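You operate a simulated robot arm through the tools that you are given. There is no shell and no other tool. Be economical: measure what you need, move in short steps, check, and stop when the job is done.

You run a simulated robot arm. Do the job below in one go: nothing can be reset, and whatever is moved stays where it is left.

## Task
Put the 0.13 dotted roll from the top of the drawer bench on the top of the trolley and the 200 dotted roll on the shelf of the shelf table. Put the blue tape roll from the top of the drawer bench on the check card there. Open the upper yellow bar. The order is free. Set down upright: dotted roll.

Only the result counts: the job must be done as asked and must still hold three seconds after the hand-in. Knocking over, shifting, dropping, spilling or breaking anything else fails it.

## Robot
A 7-joint arm with a two-finger parallel gripper on a trunk, on a base that drives. Base frame: it is fixed to the floor where the robot stands at the start and does not move with it; the origin is under the middle of the robot, x ahead of it, y to its left, z up; the surface under the hand at the start is at about z = 0.8. Readings come in m, rad, newtons and seconds.
Its first joint turns from -2.897 to 2.897 rad. Places, roughly: blue tape roll (5x5x3 cm) [0.7, 0.7, 0.8]; check card [0.75, 1.25, 0.75]; shelf of the shelf table [-1.4, -3.1, 0.3]; top of the trolley [-0.4, -4.3, 0.7]; upper yellow bar [0.4, 3.5, 1]. Payload 1.57 kg.
The TCP is the grasp point between the finger pads, 0.03 m short of the fingertips. In the tool frame z runs along the fingers and y along their closing line. The gripper opens to 0.11 m. The fingers are 0.024 m wide and 0.012 m thick; the gripper's body (0.048 by 0.112 m) begins 0.078 m behind the TCP.
Orientation is that of the tool frame in the base frame, as a unit quaternion [x, y, z, w]. With the fingers straight down and closing along the base's y, the tool's x points along the base's -x, its y along +y and its z along -z.

## Interface
- The arm moves only by the tool nudge_tool. Its argument "increments" is a list of rows, each a list of 7 numbers: the shift along the base's x, y, z in cm, then the turn, a rotation vector about the base's x, y, z in rad, then the finger opening in cm, from 0 to 11. In form: [[tx, ty, tz, rx, ry, rz, jaw], ...]. A call has 1 to 10 rows; each row is the pose to reach, as a shift and turn from the pose commanded when the call began. Rows are played at 5 a second. More than 0.05 m and 0.15 rad between two rows, or a gripper value outside its range, and nothing of the call is played. A pose out of reach is approached as far as the arm can. The call stops where the force on the tool passes 40 N (or 10 N more than at its start, if that is more) or the arm is blocked; 0.2 s more then pass. The fingers move at their own pace (about 0.108 m/s each) and stop on an object; they squeeze with about 42 N. The grip force told is the motor's: it shows also when the fingers shut on nothing. Time passes only in rows, and 0.2 s behind the last, so rows that repeat a pose let the fingers close. The reply holds the time, the measured pose of the TCP, the force on the tool along the base axes, the opening and the grip force, in the units named above and with some noise, with the torque about the TCP (base axes, N m) and any sound that the robot's microphone picked up.
- Cameras (640 x 400 px; columns grow to the right, rows downward): "scene" is now at [0.504, 0.1843, 1.297]; the picture's right is [-0.19, -0.98, 0.00], its down [-0.72, 0.14, -0.68] and it looks along [0.66, -0.13, -0.74] (base axes); focal length 214 px, centre (320, 200). "wrist" rides on the gripper at [0.07, 0.016, -0.141] in the tool frame; the picture's right is [-0.23, 0.97, 0.00], its down [-0.86, -0.20, -0.48] and it looks along [-0.47, -0.11, 0.88] (tool axes); focal length 222 px, centre (320, 200). There is no depth. A picture from a camera that has moved, and an enlarged one, comes with that camera's place and axes in the base frame and with its lens.
- grab_frame(camera): a new picture of that camera. It takes no simulated time.
- lift_body(by): slides the trunk up (or, below 0, down) by that many m; the arm and the scene camera ride with it, the base frame stays. It gives what a move gives, with no picture.
- roll_base(legs): drives the robot by 1 to 6 legs, each [ahead, left, turn to the left] in m, m and rad, along the robot's own axes; the way and the turn of a leg run together, so that a leg with both is an arc; at most 1.5 m and 3.142 rad a leg. The arm and the cameras ride along, it lands a little off, and it stops where it bumps. It gives what a move gives.
- pan_tilt(pan, tilt): turns the head with the scene camera to pan (to the left, within 1.798 rad either way) and tilt (down, from -0.506 to 1.204), counted from straight ahead of the robot. It gives what a move gives.
- close_up(camera, box): a new picture of the part [left, top, right, bottom] of that camera's present view, enlarged. It takes no simulated time.
- finish_job(): hands the job in; it is judged then, once.

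Work in short steps. Places have to be worked out from the pictures, the camera data and where the tool is seen: move nearer, look again, correct. Check each grasp and each placing, and mend what went wrong. You have 165 turns and 112 pictures in all, those below and enlarged ones among them. Open the gripper and draw the arm clear of the work before you hand the job in, unless the task says otherwise.

The tools are called as a command line: name --pt "numbers of a row" for each row, then --argument value for the rest, lists and objects as JSON in quotes. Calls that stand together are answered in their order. nudge_tool: Moves the arm, as the interface text tells. Its arguments: {"type":"object","properties":{"increments":{"type":"array","items":{"type":"array","items":{"type":"number"}}}},"required":["increments"]} The other tools are called the same way: lift_body (by) slides the trunk up or down; roll_base (legs) drives the base; pan_tilt (pan, tilt) turns the head that bears the scene camera; grab_frame (camera) takes a picture; close_up (camera, box) takes an enlarged picture of a part of a camera's view; finish_job () hands the job in.

At the start:

```text
clock: 0.0
ee_pos: [0.689, 0.0752, 1.1095]
orientation: [0.0, 1.0, 0.0, 0.0]
force: [0.7, -0.6, 0.5]
ft_torque: [-0.01, 0.03, -0.03]
width: 0.1101
grip_force: 0.0
trunk travel left (down, up): [-0.35, 0.26]
robot x, y, heading: [-0.0017, -0.0001, -0.0]
head pan, tilt: [-0.195, 0.827]
```

scene: 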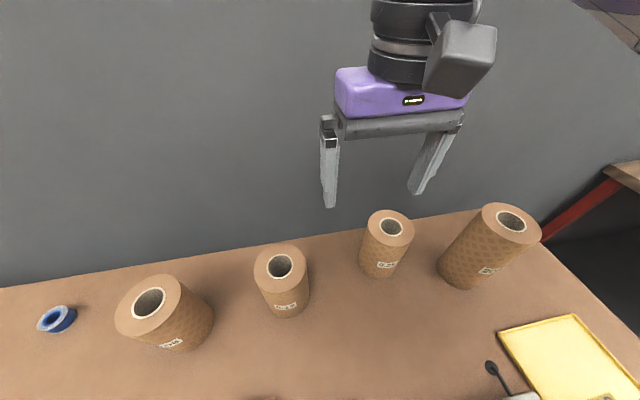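
wrist: 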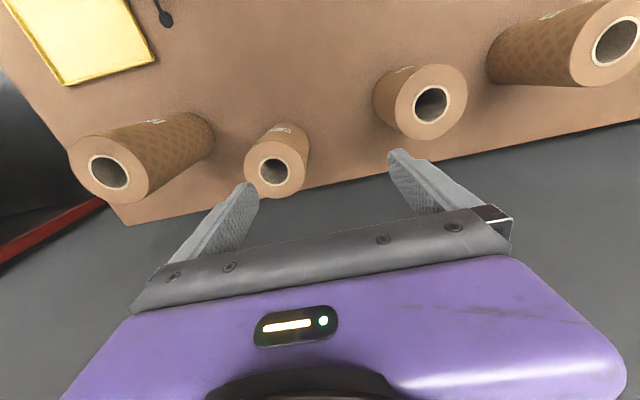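

The scene shows four dotted rolls with labels, and the blue tape roll at left. I'll read the labels first.

close_up --camera "scene" --box '[100, 230, 320, 368]'

close_up --camera "scene" --box '[340, 190, 560, 328]'

```text
2.90 times, centred on (210, 299) of scene
camera zoom: at [0.504, 0.1843, 1.297], right [-0.19, -0.98, 0.0], down [-0.72, 0.14, -0.68], along [0.66, -0.13, -0.74], focal length 622 px, centre (639, -87)
```

zoom: 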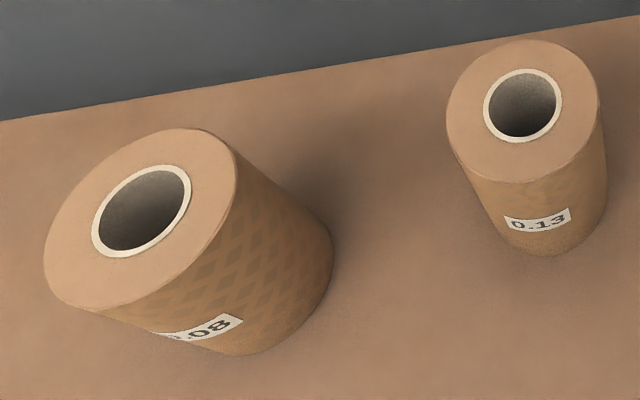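

```text
2.90 times, centred on (450, 259) of scene
camera zoom: at [0.504, 0.1843, 1.297], right [-0.19, -0.98, 0.0], down [-0.72, 0.14, -0.68], along [0.66, -0.13, -0.74], focal length 622 px, centre (-57, 29)
```

zoom: 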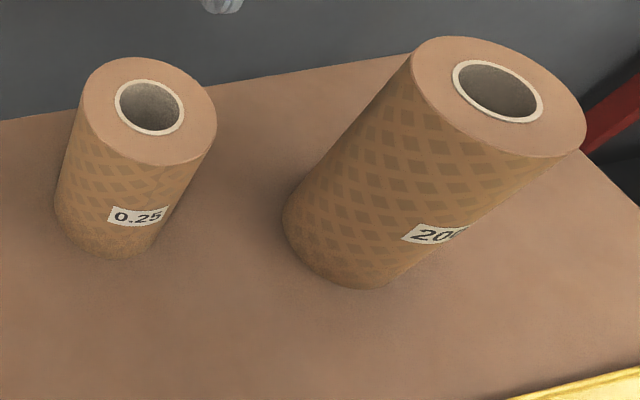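

Labels read ".08", "0.13", "0.25" and "200…". Next I look left, toward the tape and the check card, and right, to see the bench's other end.

pan_tilt --pan 0.9 --tilt 0.7

grab_frame --camera "scene"

pan_tilt --pan -0.8 --tilt 0.7

grab_frame --camera "scene"

```text
clock: 1.3
ee_pos: [0.6891, 0.0744, 1.1108]
orientation: [0.0, 1.0, 0.0, 0.0]
force: [0.4, -1.1, -0.2]
ft_torque: [-0.03, 0.01, -0.04]
width: 0.1101
grip_force: 0.0
trunk travel left (down, up): [-0.35, 0.26]
robot x, y, heading: [0.0051, -0.0023, -0.004]
head pan, tilt: [0.901, 0.7]
```

```text
107 pictures are left
camera scene: at [0.479, 0.2662, 1.3074], right [0.78, -0.62, 0.0], down [-0.4, -0.5, -0.76], along [0.48, 0.6, -0.64], focal length 214 px, centre (320, 200)
```

scene: 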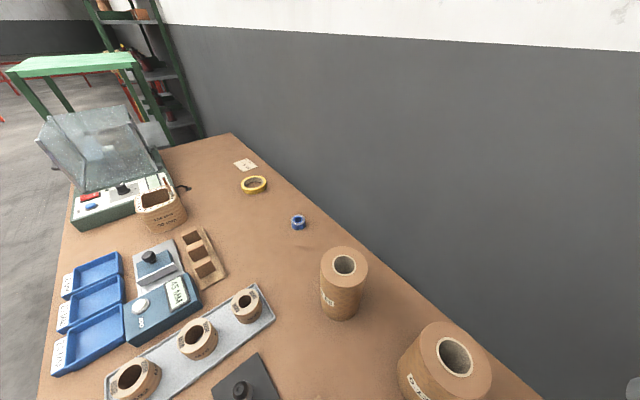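

```text
clock: 3.1
ee_pos: [0.6903, 0.0763, 1.1093]
orientation: [0.0, 1.0, 0.0, -0.001]
force: [-0.2, -0.5, 0.0]
ft_torque: [0.0, -0.01, 0.02]
width: 0.1102
grip_force: 0.1
trunk travel left (down, up): [-0.35, 0.26]
robot x, y, heading: [0.0011, 0.0016, -0.003]
head pan, tilt: [-0.799, 0.7]
```

```text
106 pictures are left
camera scene: at [0.4854, 0.1388, 1.3074], right [-0.72, -0.7, 0.0], down [-0.45, 0.46, -0.76], along [0.53, -0.55, -0.64], focal length 214 px, centre (320, 200)
```

scene: 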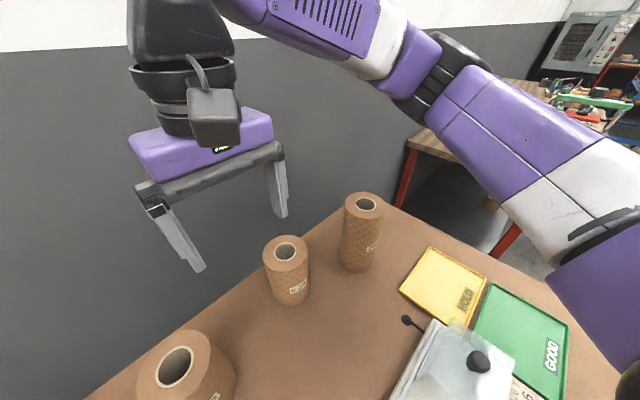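

The leftmost roll is ".08" at about [0.66, 0.43] and 0.13 is at about [0.68, 0.22]. The tape and the card lie further left, so I strafe to about y = 0.95 to get both in reach.

roll_base --legs '[[0, 0.95, 0]]'

pan_tilt --pan 0.1 --tilt 0.85

grab_frame --camera "scene"

grab_frame --camera "wrist"

```text
clock: 8.1
ee_pos: [0.6948, 1.0281, 1.1097]
orientation: [0.005, 1.0, 0.0, 0.001]
force: [-0.5, -0.1, -0.4]
ft_torque: [0.0, -0.01, -0.01]
width: 0.11
grip_force: 0.0
trunk travel left (down, up): [-0.35, 0.26]
robot x, y, heading: [0.005, 0.959, -0.01]
head pan, tilt: [-0.799, 0.7]
```

```text
clock: 9.3
ee_pos: [0.6963, 1.0283, 1.1092]
orientation: [0.004, 1.0, 0.001, 0.0]
force: [1.2, -0.1, -0.9]
ft_torque: [-0.03, 0.01, -0.02]
width: 0.1101
grip_force: 0.0
trunk travel left (down, up): [-0.35, 0.26]
robot x, y, heading: [0.0077, 0.9585, -0.005]
head pan, tilt: [0.099, 0.85]
```

```text
105 pictures are left
camera scene: at [0.51, 1.1619, 1.2952], right [0.09, -1.0, 0.0], down [-0.75, -0.07, -0.66], along [0.66, 0.06, -0.75], focal length 214 px, centre (320, 200)
```

scene: 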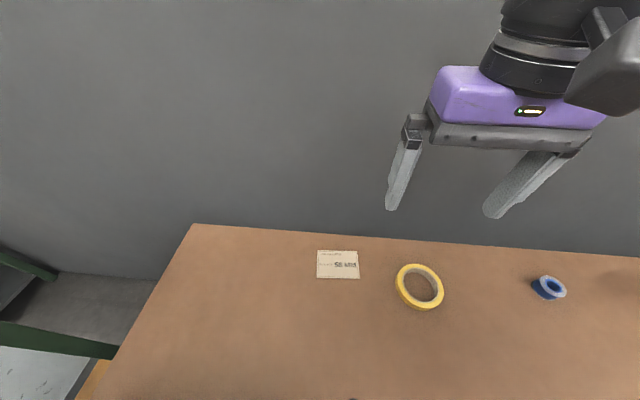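

```text
104 pictures are left
camera wrist: at [0.6256, 1.0436, 1.2517], right [0.24, 0.97, 0.0], down [0.85, -0.21, 0.48], along [0.46, -0.11, -0.88], focal length 222 px, centre (320, 200)
```

wrist: 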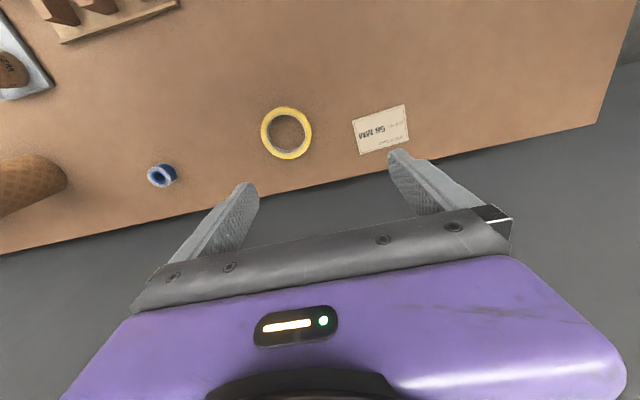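

Triangulated, the table is at z≈0.805, the card at about [0.737, 1.139] and the tape at about [0.717, 0.68]. I'll zoom in on both for details.

close_up --camera "wrist" --box '[120, 80, 440, 280]'

close_up --camera "scene" --box '[490, 230, 610, 305]'

```text
2.00 times, centred on (280, 180) of wrist
camera zoom: at [0.6256, 1.0436, 1.2517], right [0.24, 0.97, 0.0], down [0.85, -0.21, 0.48], along [0.46, -0.11, -0.88], focal length 444 px, centre (400, 240)
```

zoom: 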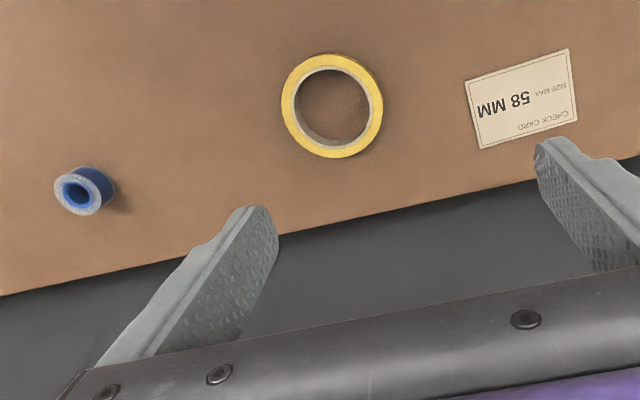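

```text
5.33 times, centred on (550, 268) of scene
camera zoom: at [0.51, 1.1619, 1.2952], right [0.09, -1.0, 0.0], down [-0.75, -0.07, -0.66], along [0.66, 0.06, -0.75], focal length 1144 px, centre (-907, -160)
```

zoom: 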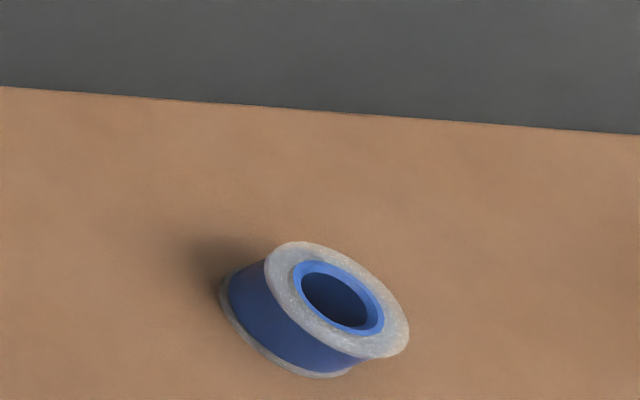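

Tape top centre is at about [0.717, 0.683], z≈0.835. I'll move above it in steps of 5 cm or less and check with the wrist camera.

nudge_tool --pt "0.3 -4.5 0 0 0 0 11" --pt "0.6 -9 0 0 0 0 11" --pt "0.9 -13.5 0 0 0 0 11" --pt "1.2 -18 0 0 0 0 11" --pt "1.5 -22.5 0 0 0 0 11" --pt "1.8 -27 -3 0 0 0 10" --pt "2.1 -31.5 -6 0 0 0 9" --pt "2.2 -34.5 -9 0 0 0 8" --pt "2.2 -34.5 -13 0 0 0 8" --pt "2.2 -34.5 -15 0 0 0 8"

grab_frame --camera "wrist"

```text
refused: row 6 steps farther than a row can; nothing moved
```

```text
101 pictures are left
camera wrist: at [0.6256, 1.0436, 1.2517], right [0.24, 0.97, 0.0], down [0.85, -0.21, 0.48], along [0.46, -0.11, -0.88], focal length 222 px, centre (320, 200)
```

wrist: 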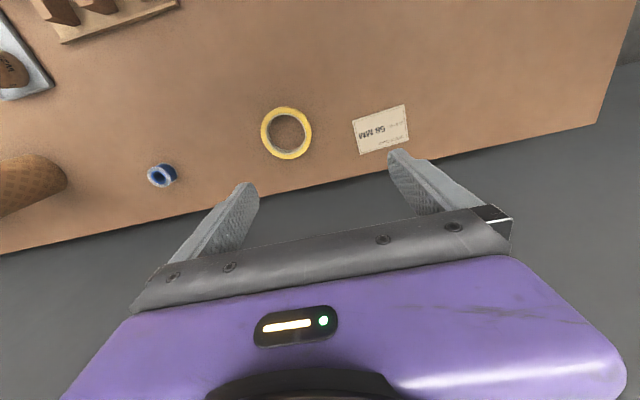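

A diagonal row was over 5 cm, so I'm using smaller steps.

nudge_tool --pt "0.3 -4.5 0 0 0 0 11" --pt "0.6 -9 0 0 0 0 11" --pt "0.9 -13.5 0 0 0 0 11" --pt "1.2 -18 0 0 0 0 11" --pt "1.5 -22 -2 0 0 0 11" --pt "1.8 -26 -4 0 0 0 10" --pt "2.1 -30 -6 0 0 0 9" --pt "2.2 -34 -8 0 0 0 8" --pt "2.2 -34.5 -12 0 0 0 8" --pt "2.2 -34.5 -16 0 0 0 8"

grab_frame --camera "wrist"

```text
clock: 11.5
ee_pos: [0.7144, 0.6825, 0.9483]
orientation: [0.005, 1.0, -0.001, 0.0]
force: [-0.6, 0.3, -0.3]
ft_torque: [0.01, -0.02, 0.02]
width: 0.0799
grip_force: 0.2
trunk travel left (down, up): [-0.35, 0.26]
robot x, y, heading: [0.0014, 0.9548, -0.009]
head pan, tilt: [0.099, 0.85]
```

```text
100 pictures are left
camera wrist: at [0.6454, 0.6994, 1.0901], right [0.24, 0.97, 0.0], down [0.85, -0.21, 0.48], along [0.46, -0.11, -0.88], focal length 222 px, centre (320, 200)
```

wrist: 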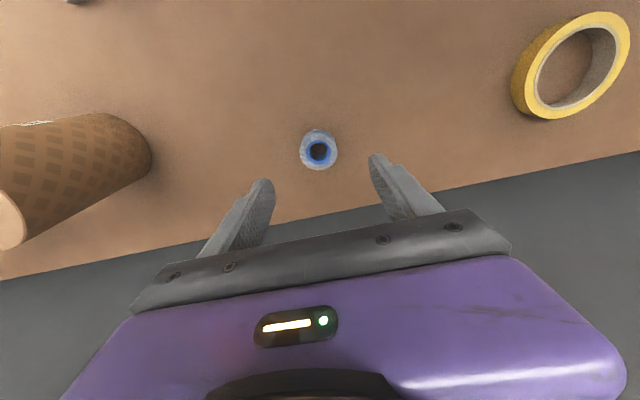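

The tape sits at [0.714, 0.681], right under the tool. Descending to TCP z≈0.838 and closing.

nudge_tool --pt "0 -0.1 -4 0 0 0 8" --pt "0 -0.1 -8 0 0 0 8" --pt "0 -0.1 -11 0 0 0 8" --pt "0 -0.1 -11 0 0 0 4" --pt "0 -0.1 -11 0 0 0 2" --pt "0 -0.1 -11 0 0 0 2" --pt "0 -0.1 -11 0 0 0 2"

```text
clock: 13.1
ee_pos: [0.7109, 0.6828, 0.838]
orientation: [0.005, 1.0, 0.0, 0.001]
force: [-0.4, 0.0, -0.1]
ft_torque: [-0.02, -0.02, 0.0]
width: 0.0422
grip_force: 41.6
trunk travel left (down, up): [-0.35, 0.26]
robot x, y, heading: [0.0041, 0.9595, -0.008]
head pan, tilt: [0.099, 0.85]
```

Gripped at 4.2 cm. Lifting and carrying it to above the card at [0.737, 1.141].

nudge_tool --pt "0 0 5 0 0 0 2" --pt "0 0 9 0 0 0 2" --pt "0.2 5 9 0 0 0 2" --pt "0.4 9.9 9 0 0 0 2" --pt "0.6 14.8 9 0 0 0 2" --pt "0.9 19.7 9 0 0 0 2" --pt "1.2 24.6 9 0 0 0 2" --pt "1.5 29.5 9 0 0 0 2" --pt "1.8 34.4 9 0 0 0 2" --pt "2.1 39.3 9 0 0 0 2"

nudge_tool --pt "0.2 4 0 0 0 0 2" --pt "0.4 6.5 0 0 0 0 2" --pt "0.4 6.5 0 0 0 0 2"

grab_frame --camera "wrist"

grab_frame --camera "scene"

```text
clock: 15.3
ee_pos: [0.7363, 1.0755, 0.9313]
orientation: [0.006, 1.0, 0.0, 0.0]
force: [0.1, 0.2, 0.2]
ft_torque: [0.08, 0.01, 0.0]
width: 0.042
grip_force: 41.8
trunk travel left (down, up): [-0.35, 0.26]
robot x, y, heading: [0.0079, 0.9585, -0.012]
head pan, tilt: [0.099, 0.85]
```

```text
clock: 16.1
ee_pos: [0.7387, 1.1418, 0.9291]
orientation: [0.005, 1.0, 0.001, 0.0]
force: [-0.3, 0.0, -0.2]
ft_torque: [0.0, -0.01, 0.04]
width: 0.042
grip_force: 41.9
trunk travel left (down, up): [-0.35, 0.26]
robot x, y, heading: [0.0062, 0.9566, -0.012]
head pan, tilt: [0.099, 0.85]
```

```text
99 pictures are left
camera wrist: at [0.6696, 1.1571, 1.071], right [0.24, 0.97, 0.0], down [0.85, -0.21, 0.48], along [0.46, -0.11, -0.88], focal length 222 px, centre (320, 200)
```

wrist: 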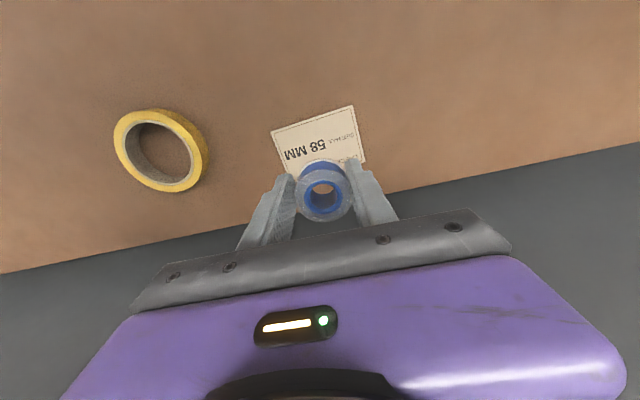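

```text
98 pictures are left
camera scene: at [0.5099, 1.162, 1.2952], right [0.09, -1.0, 0.0], down [-0.75, -0.07, -0.66], along [0.66, 0.06, -0.75], focal length 214 px, centre (320, 200)
```

scene: 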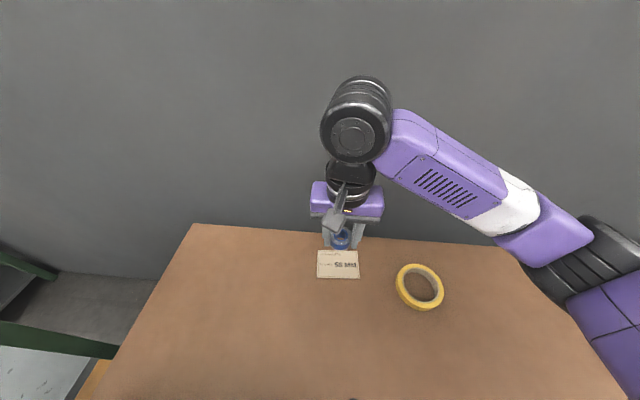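

The card centre recomputes to [0.735, 1.141], and the tape is over it. Lowering to TCP z≈0.839 and releasing.

nudge_tool --pt "-0.3 0 -4 0 0 0 2" --pt "-0.3 0 -7 0 0 0 2" --pt "-0.3 0 -9 0 0 0 2" --pt "-0.3 0 -9 0 0 0 4.5" --pt "-0.3 0 -9 0 0 0 6.5" --pt "-0.3 0 -9 0 0 0 6.5" --pt "-0.3 0 -5 0 0 0 6.5" --pt "-0.3 0 0 0 0 0 6.5" --pt "-0.3 0 5 0 0 0 6.5" --pt "-0.3 0 8 0 0 0 11"

grab_frame --camera "wrist"

```text
clock: 18.3
ee_pos: [0.7377, 1.137, 1.0113]
orientation: [0.005, 1.0, 0.0, 0.0]
force: [-0.4, 0.7, -1.1]
ft_torque: [0.01, -0.02, 0.0]
width: 0.1099
grip_force: 0.1
trunk travel left (down, up): [-0.35, 0.26]
robot x, y, heading: [0.0047, 0.9566, -0.014]
head pan, tilt: [0.099, 0.85]
```

```text
97 pictures are left
camera wrist: at [0.6685, 1.1535, 1.1518], right [0.24, 0.97, 0.0], down [0.85, -0.21, 0.48], along [0.46, -0.11, -0.88], focal length 222 px, centre (320, 200)
```

wrist: 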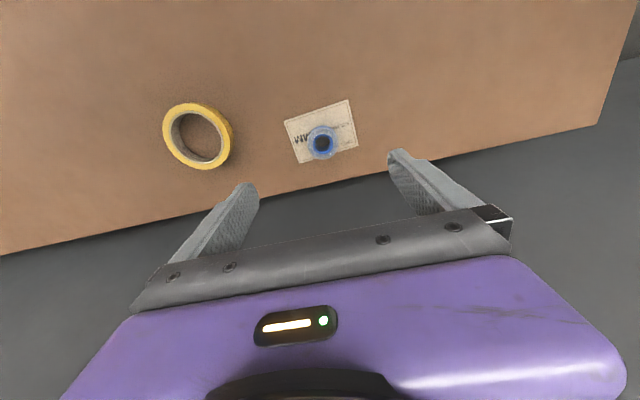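

The tape is on the card. A quick zoom will show whether its whole footprint lies within.

close_up --camera "wrist" --box '[260, 80, 388, 160]'

close_up --camera "scene" --box '[280, 225, 400, 300]'

```text
5.00 times, centred on (324, 120) of wrist
camera zoom: at [0.6685, 1.1535, 1.1518], right [0.24, 0.97, 0.0], down [0.85, -0.21, 0.48], along [0.46, -0.11, -0.88], focal length 1111 px, centre (300, 600)
```

zoom: 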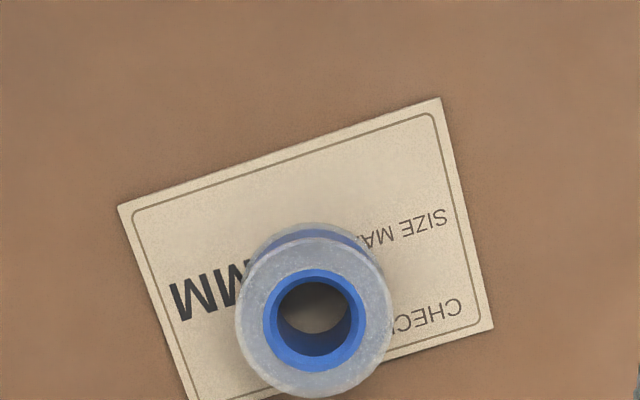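

```text
5.33 times, centred on (340, 262) of scene
camera zoom: at [0.5101, 1.162, 1.295], right [0.09, -1.0, 0.0], down [-0.75, -0.07, -0.66], along [0.66, 0.06, -0.75], focal length 1144 px, centre (213, -133)
```

zoom: 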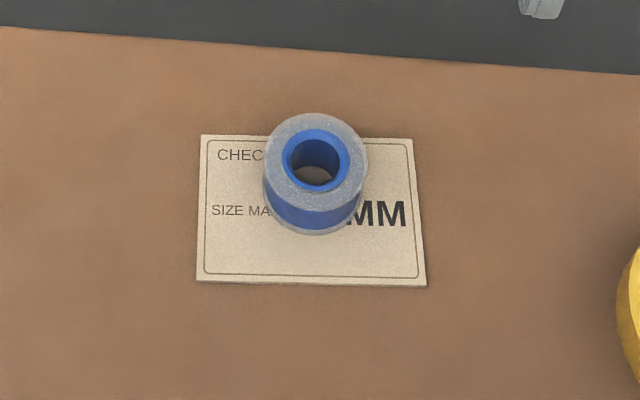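

The footprint is within the card. Next is the yellow bar: I look left.

pan_tilt --pan 1.4 --tilt 0.15

grab_frame --camera "scene"

```text
clock: 19.7
ee_pos: [0.7371, 1.1385, 1.0091]
orientation: [0.005, 1.0, 0.0, 0.0]
force: [0.0, -0.9, 0.2]
ft_torque: [0.01, 0.0, 0.0]
width: 0.1099
grip_force: 0.0
trunk travel left (down, up): [-0.35, 0.26]
robot x, y, heading: [0.0062, 0.965, -0.008]
head pan, tilt: [1.4, 0.15]
```

```text
94 pictures are left
camera scene: at [0.4488, 1.2461, 1.3575], right [0.98, -0.18, 0.0], down [-0.03, -0.15, -0.99], along [0.18, 0.97, -0.15], focal length 214 px, centre (320, 200)
```

scene: 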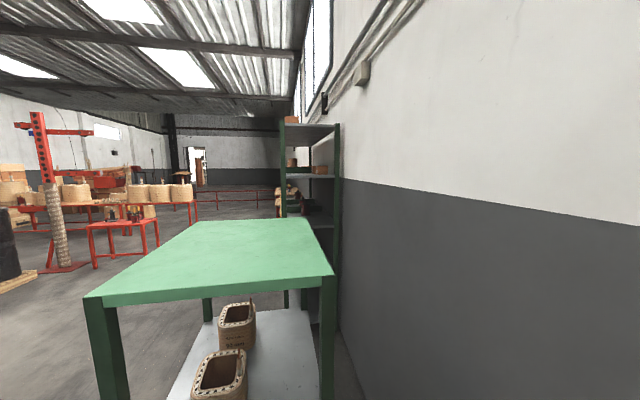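

close_up --camera "scene" --box '[232, 110, 360, 240]'

```text
3.08 times, centred on (296, 175) of scene
camera zoom: at [0.4488, 1.2461, 1.3575], right [0.98, -0.18, 0.0], down [-0.03, -0.15, -0.99], along [0.18, 0.97, -0.15], focal length 660 px, centre (394, 277)
```

zoom: 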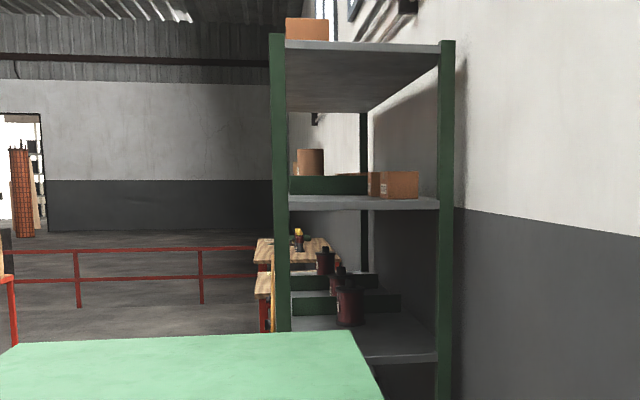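

The rack begins beyond the green table (y≈2.2–3.3), so I must back off and go around. I check the floor back-left first.

pan_tilt --pan 1.79 --tilt 0.4

grab_frame --camera "scene"

```text
clock: 20.6
ee_pos: [0.7376, 1.1365, 1.0079]
orientation: [0.004, 1.0, 0.0, 0.0]
force: [0.8, -0.3, -0.6]
ft_torque: [0.03, -0.01, -0.01]
width: 0.1099
grip_force: 0.1
trunk travel left (down, up): [-0.35, 0.26]
robot x, y, heading: [0.0044, 0.9591, -0.006]
head pan, tilt: [1.791, 0.4]
```

```text
92 pictures are left
camera scene: at [0.4128, 1.2455, 1.3343], right [0.98, 0.21, 0.0], down [0.08, -0.38, -0.92], along [-0.19, 0.9, -0.39], focal length 214 px, centre (320, 200)
```

scene: 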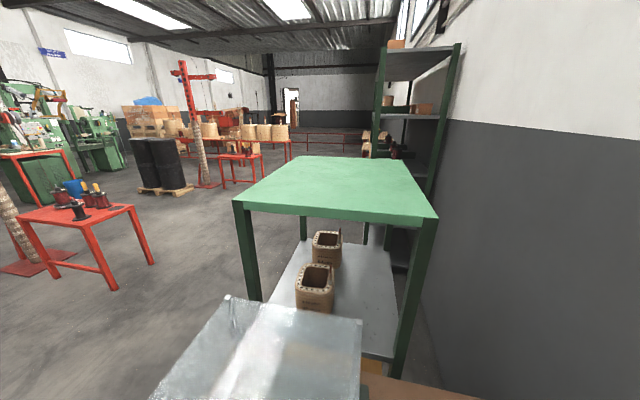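

The corridor between the green table (x≈-0.37) and the red table (x<-1.47) is about 1.1 m wide. I raise the hand well above everything, back up 0.92 m and strafe left.

nudge_tool --pt "-2 -2 4 0 0 0 11" --pt "-4 -5 7 0 0 0 11" --pt "-6 -8 10 0 0 0 11" --pt "-8 -11 13 0 0 0 11" --pt "-10 -14 16 0 0 0 11" --pt "-11 -17 19 0 0 0 11" --pt "-12 -18 22 0 0 0 11" --pt "-12 -18 26 0 0 0 11"

roll_base --legs '[[-0.92, 0, 0]]'

roll_base --legs '[[0, 1.3, 0], [0, 1.0, 0]]'

pan_tilt --pan 0.25 --tilt 0.35

grab_frame --camera "scene"

```text
clock: 22.4
ee_pos: [0.6181, 0.9584, 1.2697]
orientation: [0.003, 1.0, 0.0, 0.0]
force: [-0.2, 0.1, -0.1]
ft_torque: [0.04, 0.04, -0.01]
width: 0.1101
grip_force: 0.0
trunk travel left (down, up): [-0.35, 0.26]
robot x, y, heading: [0.0086, 0.958, -0.013]
head pan, tilt: [1.791, 0.4]
```

```text
clock: 27.1
ee_pos: [-0.285, 0.9638, 1.2695]
orientation: [0.011, 1.0, 0.0, 0.0]
force: [0.2, 0.2, -0.8]
ft_torque: [0.0, -0.01, -0.02]
width: 0.1101
grip_force: 0.0
trunk travel left (down, up): [-0.35, 0.26]
robot x, y, heading: [-0.902, 0.9728, -0.023]
head pan, tilt: [1.791, 0.4]
```

```text
clock: 38.3
ee_pos: [-0.221, 3.2406, 1.2699]
orientation: [0.007, 1.0, 0.0, 0.0]
force: [1.0, -0.4, 1.3]
ft_torque: [-0.04, 0.04, 0.01]
width: 0.1101
grip_force: 0.1
trunk travel left (down, up): [-0.35, 0.26]
robot x, y, heading: [-0.8348, 3.2412, -0.012]
head pan, tilt: [1.791, 0.4]
```

```text
clock: 40.0
ee_pos: [-0.2207, 3.2395, 1.2703]
orientation: [0.007, 1.0, -0.001, 0.0]
force: [0.5, 0.4, 0.1]
ft_torque: [0.0, -0.01, 0.0]
width: 0.1099
grip_force: 0.0
trunk travel left (down, up): [-0.35, 0.26]
robot x, y, heading: [-0.834, 3.2457, -0.013]
head pan, tilt: [0.25, 0.351]
```

```text
91 pictures are left
camera scene: at [-0.3149, 3.4585, 1.3388], right [0.23, -0.97, 0.0], down [-0.33, -0.08, -0.94], along [0.91, 0.22, -0.34], focal length 214 px, centre (320, 200)
```

scene: 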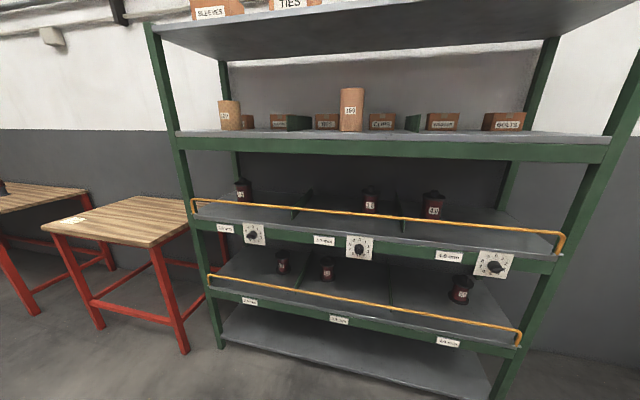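

The rack has two yellow retaining bars, and I need the upper one. Zooming in on how it is mounted.

close_up --camera "scene" --box '[470, 190, 630, 290]'

close_up --camera "scene" --box '[170, 170, 330, 270]'

close_up --camera "scene" --box '[310, 180, 470, 280]'

```text
4.00 times, centred on (550, 240) of scene
camera zoom: at [-0.3149, 3.4585, 1.3388], right [0.23, -0.97, 0.0], down [-0.33, -0.08, -0.94], along [0.91, 0.22, -0.34], focal length 858 px, centre (-600, 40)
```

zoom: 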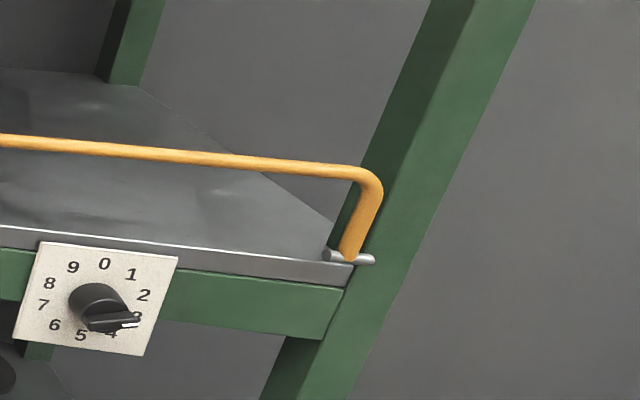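

```text
4.00 times, centred on (250, 220) of scene
camera zoom: at [-0.3149, 3.4585, 1.3388], right [0.23, -0.97, 0.0], down [-0.33, -0.08, -0.94], along [0.91, 0.22, -0.34], focal length 858 px, centre (600, 120)
```

zoom: 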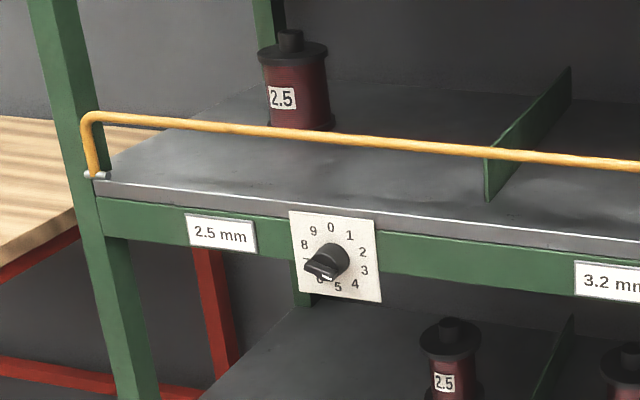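

```text
4.00 times, centred on (390, 230) of scene
camera zoom: at [-0.3149, 3.4585, 1.3388], right [0.23, -0.97, 0.0], down [-0.33, -0.08, -0.94], along [0.91, 0.22, -0.34], focal length 858 px, centre (40, 80)
```

zoom: 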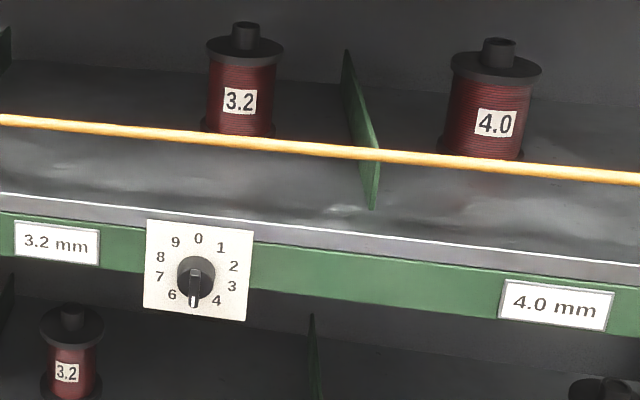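

The bar is a U hinged on pins along y at the shelf edge, so it should swing outward and down. I move to about y=3.5, drive closer and triangulate it.

roll_base --legs '[[0, 0.3, 0.012], [0.25, 0, 0]]'

pan_tilt --pan 0.0 --tilt 0.6

grab_frame --camera "scene"

grab_frame --camera "wrist"

```text
clock: 43.4
ee_pos: [0.0293, 3.5364, 1.2712]
orientation: [0.003, 1.0, -0.001, 0.0]
force: [0.4, 0.0, -0.5]
ft_torque: [0.01, -0.03, -0.01]
width: 0.1101
grip_force: 0.0
trunk travel left (down, up): [-0.35, 0.26]
robot x, y, heading: [-0.5836, 3.5377, -0.003]
head pan, tilt: [0.25, 0.351]
```

```text
clock: 44.1
ee_pos: [0.0288, 3.5359, 1.2693]
orientation: [0.004, 1.0, 0.0, 0.0]
force: [0.2, 0.4, -0.4]
ft_torque: [0.0, 0.04, -0.02]
width: 0.1101
grip_force: 0.1
trunk travel left (down, up): [-0.35, 0.26]
robot x, y, heading: [-0.5855, 3.535, -0.006]
head pan, tilt: [0.0, 0.6]
```

```text
87 pictures are left
camera scene: at [-0.069, 3.7319, 1.3161], right [-0.01, -1.0, 0.0], down [-0.56, 0.0, -0.83], along [0.83, -0.01, -0.56], focal length 214 px, centre (320, 200)
```

scene: 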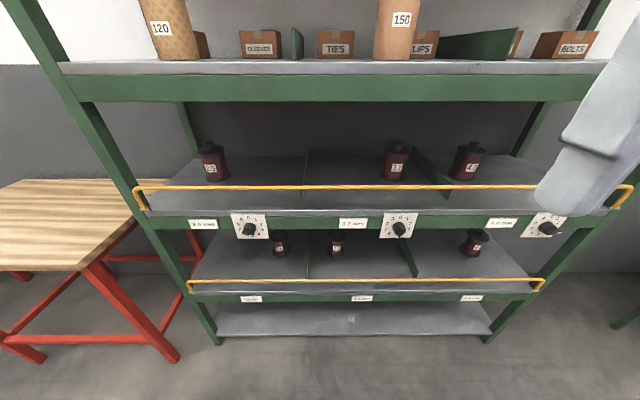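

```text
86 pictures are left
camera wrist: at [-0.0407, 3.5527, 1.4122], right [0.23, 0.97, 0.0], down [0.85, -0.21, 0.48], along [0.46, -0.11, -0.88], focal length 222 px, centre (320, 200)
```

wrist: 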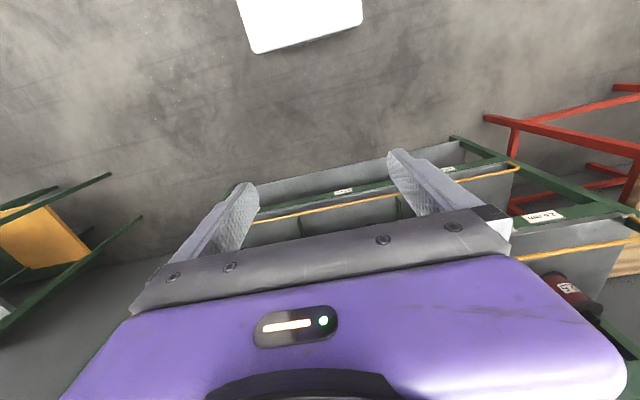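

The bar is near x≈0.41–0.48, z≈1.0, spanning y≈2.85–4.25. I'll use a horizontal grip (fingers above and below it), so I move the hand ahead and down, then pitch it to point along +x.

nudge_tool --pt "3 1 -3 0 0 0 11" --pt "6 2 -6 0 -0.1 0 11" --pt "9 3 -9 0 -0.22 0 10" --pt "12 4 -11 0 -0.35 0 9" --pt "14 5 -13 0 -0.49 0 8" --pt "16 6 -14 0 -0.63 0 7" --pt "17 7 -15 0 -0.77 0 6" --pt "17 8 -16 0 -0.91 0 6" --pt "17 8 -17 0 -1.05 0 6" --pt "17 8 -17 0 -1.19 0 6"

nudge_tool --pt "0 0 0 0 -0.13 0 6" --pt "0 0 0 0 -0.26 0 6" --pt "0 0 0 0 -0.381 0 6" --pt "0 0 0 0 -0.381 0 6"

```text
clock: 46.3
ee_pos: [0.2163, 3.6262, 1.1008]
orientation: [0.003, 0.828, 0.002, 0.561]
force: [0.3, 0.3, 0.0]
ft_torque: [-0.02, 0.0, -0.01]
width: 0.0599
grip_force: 0.1
out of reach, approached as far as the arm can: row 10
trunk travel left (down, up): [-0.35, 0.26]
robot x, y, heading: [-0.5862, 3.5346, -0.005]
head pan, tilt: [0.0, 0.6]
```

```text
clock: 47.3
ee_pos: [0.2248, 3.6259, 1.0995]
orientation: [0.002, 0.707, 0.003, 0.708]
force: [-0.5, 0.7, 0.3]
ft_torque: [0.01, 0.02, -0.03]
width: 0.0602
grip_force: 0.1
out of reach, approached as far as the arm can: row 1, 2, 3, 4
trunk travel left (down, up): [-0.35, 0.26]
robot x, y, heading: [-0.5855, 3.5363, -0.006]
head pan, tilt: [0.0, 0.6]
```

The tool is horizontal now (min distance ≈0.81 m). Next I roll it 90° about x so the fingers close vertically.

nudge_tool --pt "2 0 0 0.14 0 0 6" --pt "2 0 0 0.28 0 0 6" --pt "2 0 0 0.42 0 0 6" --pt "2 0 0 0.56 0 0 6" --pt "2 0 0 0.7 0 0 6" --pt "2 0 0 0.84 0 0 6" --pt "2 0 0 0.98 0 0 6" --pt "2 0 0 1.12 0 0 6" --pt "2 0 0 1.26 0 0 6" --pt "2 0 0 1.4 0 0 6"

nudge_tool --pt "0 0 0 0.1 0 0 6" --pt "0 0 0 0.171 0 0 6" --pt "0 0 0 0.171 0 0 6"

grab_frame --camera "wrist"

grab_frame --camera "scene"

```text
clock: 49.5
ee_pos: [0.2437, 3.6264, 1.0983]
orientation: [0.458, 0.539, 0.457, 0.539]
force: [0.7, -0.4, 0.7]
ft_torque: [0.04, 0.0, 0.02]
width: 0.0602
grip_force: 0.0
trunk travel left (down, up): [-0.35, 0.26]
robot x, y, heading: [-0.5837, 3.5375, -0.01]
head pan, tilt: [0.0, 0.6]
```

```text
clock: 50.3
ee_pos: [0.2438, 3.6251, 1.0993]
orientation: [0.502, 0.498, 0.502, 0.498]
force: [0.4, -0.8, 0.5]
ft_torque: [-0.01, -0.01, 0.0]
width: 0.06
grip_force: 0.1
trunk travel left (down, up): [-0.35, 0.26]
robot x, y, heading: [-0.5867, 3.5318, -0.007]
head pan, tilt: [0.0, 0.6]
```

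```text
85 pictures are left
camera wrist: at [0.1027, 3.6943, 1.116], right [0.0, -0.23, 0.97], down [-0.48, -0.85, -0.21], along [0.88, -0.47, -0.11], focal length 222 px, centre (320, 200)
```

wrist: 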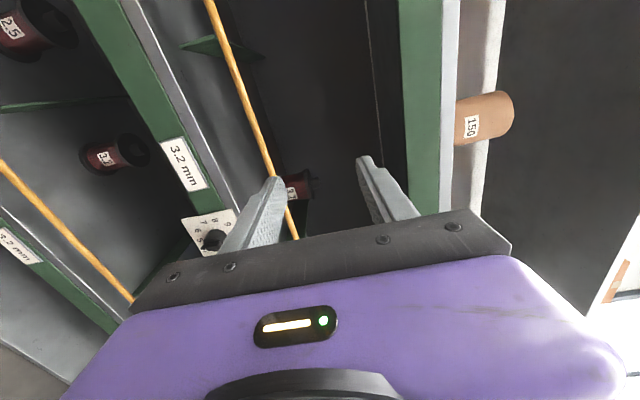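

```text
84 pictures are left
camera scene: at [-0.0691, 3.7318, 1.3161], right [-0.01, -1.0, 0.0], down [-0.56, 0.0, -0.83], along [0.83, -0.01, -0.56], focal length 214 px, centre (320, 200)
```

scene: 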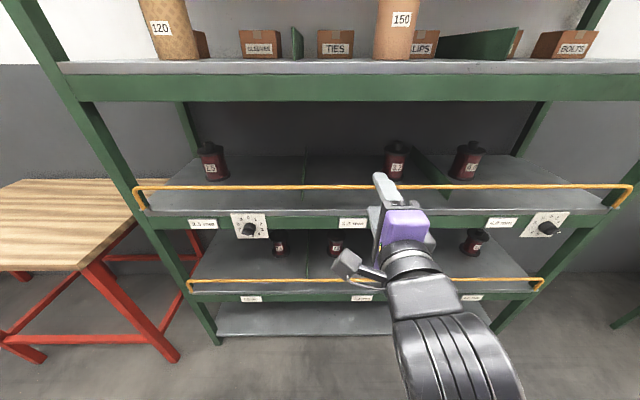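

The bar triangulates to x≈0.44, z≈1.011. I drive forward 0.10 m, lower the hand to bar height with the jaw open around it, and look.

roll_base --legs '[[0.1, 0, 0]]'

nudge_tool --pt "0 0 -4 0 0 0 6" --pt "0 0 -8.8 0 0 0 6" --pt "0 0 -8.8 0 0 0 6"

grab_frame --camera "wrist"

grab_frame --camera "scene"

```text
clock: 51.5
ee_pos: [0.3425, 3.6258, 1.0977]
orientation: [0.501, 0.499, 0.503, 0.498]
force: [0.2, 0.0, -0.2]
ft_torque: [0.01, 0.04, 0.02]
width: 0.0599
grip_force: 0.1
trunk travel left (down, up): [-0.35, 0.26]
robot x, y, heading: [-0.4853, 3.5342, -0.01]
head pan, tilt: [0.0, 0.6]
```

```text
clock: 52.3
ee_pos: [0.3426, 3.6259, 1.0126]
orientation: [0.501, 0.499, 0.502, 0.498]
force: [-0.2, -0.1, 0.1]
ft_torque: [0.0, 0.01, 0.0]
width: 0.0599
grip_force: 0.0
trunk travel left (down, up): [-0.35, 0.26]
robot x, y, heading: [-0.485, 3.5339, -0.006]
head pan, tilt: [0.0, 0.6]
```

```text
83 pictures are left
camera wrist: at [0.2016, 3.6947, 1.0294], right [0.0, -0.23, 0.97], down [-0.48, -0.85, -0.21], along [0.88, -0.46, -0.11], focal length 222 px, centre (320, 200)
```

wrist: 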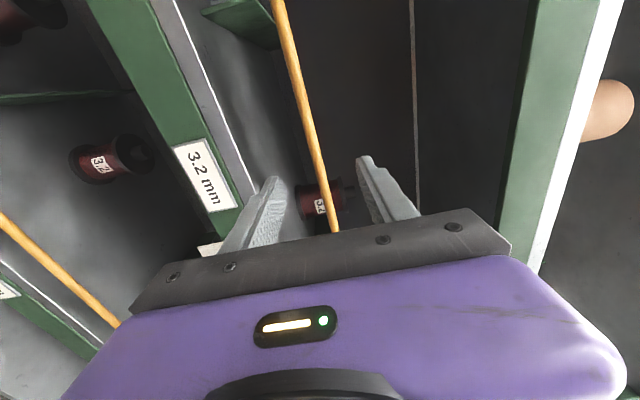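

```text
82 pictures are left
camera scene: at [0.0307, 3.7318, 1.3161], right [-0.01, -1.0, 0.0], down [-0.56, 0.0, -0.83], along [0.83, 0.0, -0.56], focal length 214 px, centre (320, 200)
```

scene: 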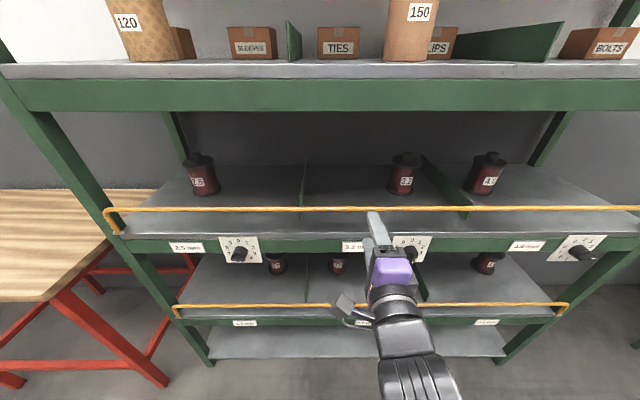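

Now x≈0.433, z≈1.012 and the jaw is centred in z. Advancing 9 cm and closing on the bar.

nudge_tool --pt "4 0 0 0 0 0 6" --pt "7 0 0 0 0 0 6" --pt "9 0 0 0 0 0 6" --pt "9 0 0 0 0 0 3" --pt "9 0 0 0 0 0 0.5" --pt "9 0 0 0 0 0 0.5" --pt "9 0 0 0 0 0 0.5"

grab_frame --camera "wrist"

```text
clock: 53.9
ee_pos: [0.4348, 3.6257, 1.0097]
orientation: [0.502, 0.5, 0.501, 0.497]
force: [0.3, -0.3, -15.4]
ft_torque: [-0.21, 0.12, -0.05]
width: 0.0184
grip_force: 8.0
trunk travel left (down, up): [-0.35, 0.26]
robot x, y, heading: [-0.4845, 3.5373, -0.001]
head pan, tilt: [0.0, 0.6]
```

```text
81 pictures are left
camera wrist: at [0.2934, 3.6942, 1.0278], right [0.0, -0.23, 0.97], down [-0.48, -0.85, -0.2], along [0.88, -0.46, -0.12], focal length 222 px, centre (320, 200)
```

wrist: 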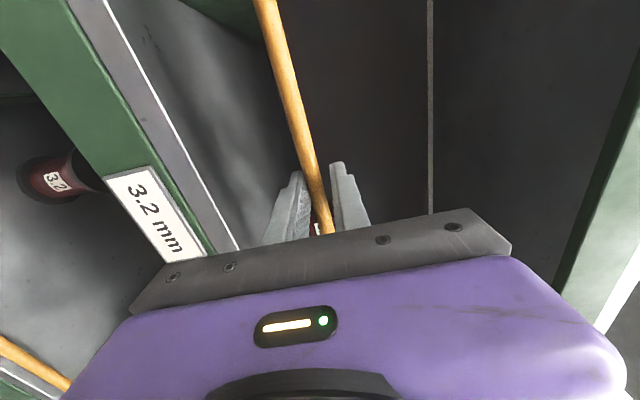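

The jaw is still closing with some side force. I hold a little longer to see whether it settles.

nudge_tool --pt "0 0 0 0 0 0 0.3" --pt "0 0 0 0 0 0 0.3" --pt "0 0 0 0 0 0 0.3"

close_up --camera "wrist" --box '[240, 140, 400, 240]'

```text
clock: 54.7
ee_pos: [0.4355, 3.6263, 1.0105]
orientation: [0.503, 0.5, 0.501, 0.497]
force: [-0.3, 0.2, -17.7]
ft_torque: [-0.17, 0.19, -0.09]
width: 0.0196
grip_force: 9.3
trunk travel left (down, up): [-0.35, 0.26]
robot x, y, heading: [-0.484, 3.5361, -0.004]
head pan, tilt: [0.0, 0.6]
```

```text
4.00 times, centred on (320, 190) of wrist
camera zoom: at [0.2934, 3.6942, 1.0282], right [0.0, -0.23, 0.97], down [-0.48, -0.85, -0.2], along [0.88, -0.46, -0.11], focal length 888 px, centre (320, 240)
```

zoom: 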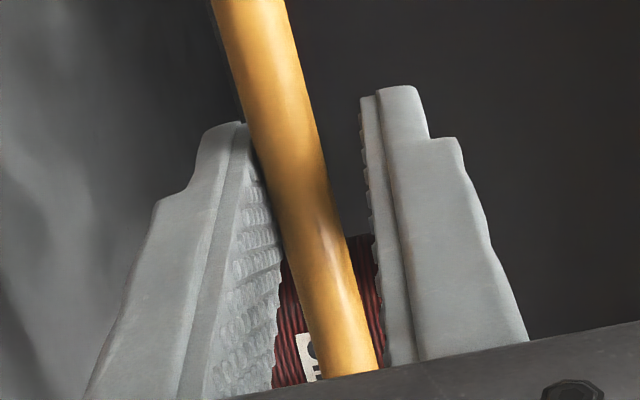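

The lower finger pushes the bar and the upper one has a gap, so the TCP is slightly high. Lowering about 4 mm.

nudge_tool --pt "0 0 -0.3 0 0 0 0.3" --pt "0 0 -0.5 0 0 0 0.3" --pt "0 0 -0.5 0 0 0 0.3" --pt "0 0 -0.5 0 0 0 0.3"

```text
clock: 55.7
ee_pos: [0.4342, 3.6275, 1.0072]
orientation: [0.501, 0.498, 0.502, 0.498]
force: [1.4, -3.1, -9.4]
ft_torque: [-0.21, 0.08, -0.06]
width: 0.0119
grip_force: 10.5
trunk travel left (down, up): [-0.35, 0.26]
robot x, y, heading: [-0.4866, 3.5321, -0.005]
head pan, tilt: [0.0, 0.6]
```

Nearly gripped (1.2 cm bar). Pulling outward along the first part of the arc.

nudge_tool --pt "0 0 -0.2 0 0 0 0.3" --pt "0 0 -0.2 0 0 0 0.3" --pt "-1 0 -0.25 0 0 0 0.3" --pt "-2 0 -0.5 0 0 0 0.3" --pt "-3 0 -0.8 0 0 0 0.3" --pt "-3.85 0 -1.2 0 0 0 0.3"

grab_frame --camera "scene"

```text
clock: 57.1
ee_pos: [0.393, 3.6262, 0.9957]
orientation: [0.5, 0.498, 0.503, 0.499]
force: [-6.6, -1.3, 11.1]
ft_torque: [-0.5, -0.19, -0.39]
width: 0.0119
grip_force: 28.8
trunk travel left (down, up): [-0.35, 0.26]
robot x, y, heading: [-0.4877, 3.5324, -0.004]
head pan, tilt: [0.0, 0.6]
```

```text
79 pictures are left
camera scene: at [0.0301, 3.7317, 1.3164], right [-0.01, -1.0, 0.0], down [-0.56, 0.0, -0.83], along [0.83, 0.0, -0.56], focal length 214 px, centre (320, 200)
```

scene: 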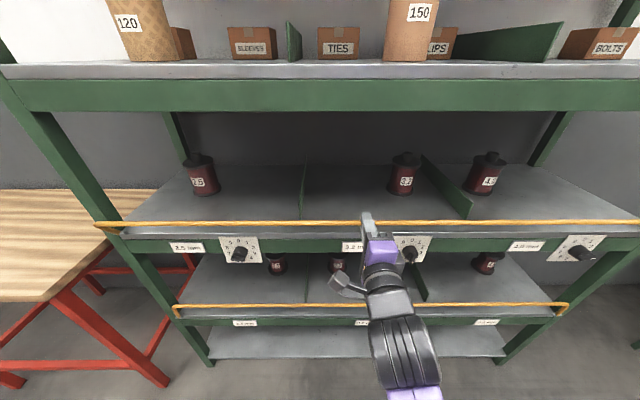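

The bar is swinging out. Continuing the arc toward horizontal.

nudge_tool --pt "-0.8 0 -0.4 0 0 0 0.3" --pt "-1.6 0 -0.9 0 0 0 0.3" --pt "-2.2 0 -1.7 0 0 0 0.3" --pt "-2.8 0 -2.5 0 0 0 0.3" --pt "-3.3 0 -3.5 0 0 0 0.3" --pt "-3.6 0 -4.5 0 0 0 0.3" --pt "-3.8 0 -5.5 0 0 0 0.3" --pt "-3.85 0 -6.5 0 0 0 0.3"

grab_frame --camera "scene"

```text
clock: 58.9
ee_pos: [0.3566, 3.626, 0.9292]
orientation: [0.502, 0.499, 0.501, 0.498]
force: [1.2, -4.6, -2.8]
ft_torque: [-0.54, -0.1, -0.44]
width: 0.012
grip_force: 28.9
trunk travel left (down, up): [-0.35, 0.26]
robot x, y, heading: [-0.4867, 3.5383, -0.003]
head pan, tilt: [0.0, 0.6]
```

```text
78 pictures are left
camera scene: at [0.0307, 3.7317, 1.3161], right [-0.01, -1.0, 0.0], down [-0.56, 0.0, -0.83], along [0.82, 0.0, -0.56], focal length 214 px, centre (320, 200)
```

scene: 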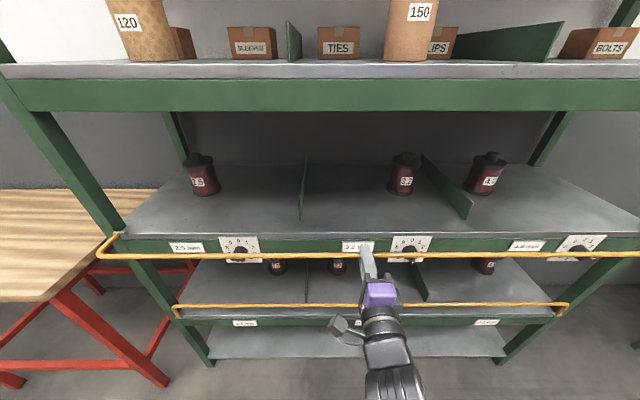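

The bar is horizontal now. Continuing down along the arc until it stops.

nudge_tool --pt "0.05 0 -1 0 0 0 0.3" --pt "0.26 0 -2 0 0 0 0.3" --pt "0.6 0 -3 0 0 0 0.3" --pt "1.03 0 -3.85 0 0 0 0.3" --pt "1.6 0 -4.7 0 0 0 0.3" --pt "2.26 0 -5.4 0 0 0 0.3"

grab_frame --camera "scene"

```text
clock: 59.6
ee_pos: [0.3589, 3.626, 0.9187]
orientation: [0.493, 0.493, 0.51, 0.503]
force: [-19.6, -1.6, 7.8]
ft_torque: [-0.51, -0.11, -0.29]
width: 0.0116
grip_force: 29.5
trunk travel left (down, up): [-0.35, 0.26]
robot x, y, heading: [-0.486, 3.5312, -0.0]
head pan, tilt: [0.0, 0.6]
stopped in row 3: the force on the tool passed its limit at 50 N (the readings are from after the stop); the commanded pose is now the measured one
```

```text
77 pictures are left
camera scene: at [0.0294, 3.7317, 1.3163], right [-0.01, -1.0, 0.0], down [-0.56, 0.0, -0.83], along [0.83, 0.0, -0.56], focal length 214 px, centre (320, 200)
```

scene: 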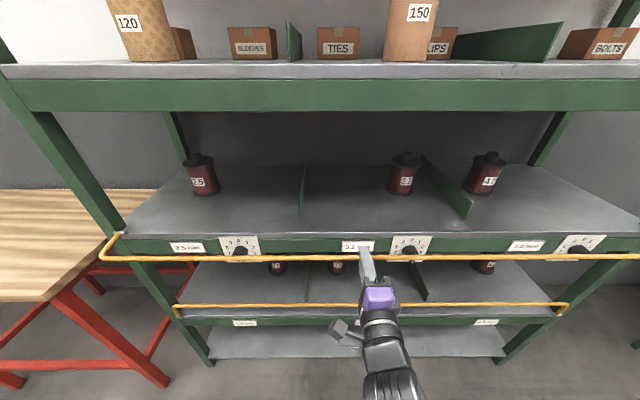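

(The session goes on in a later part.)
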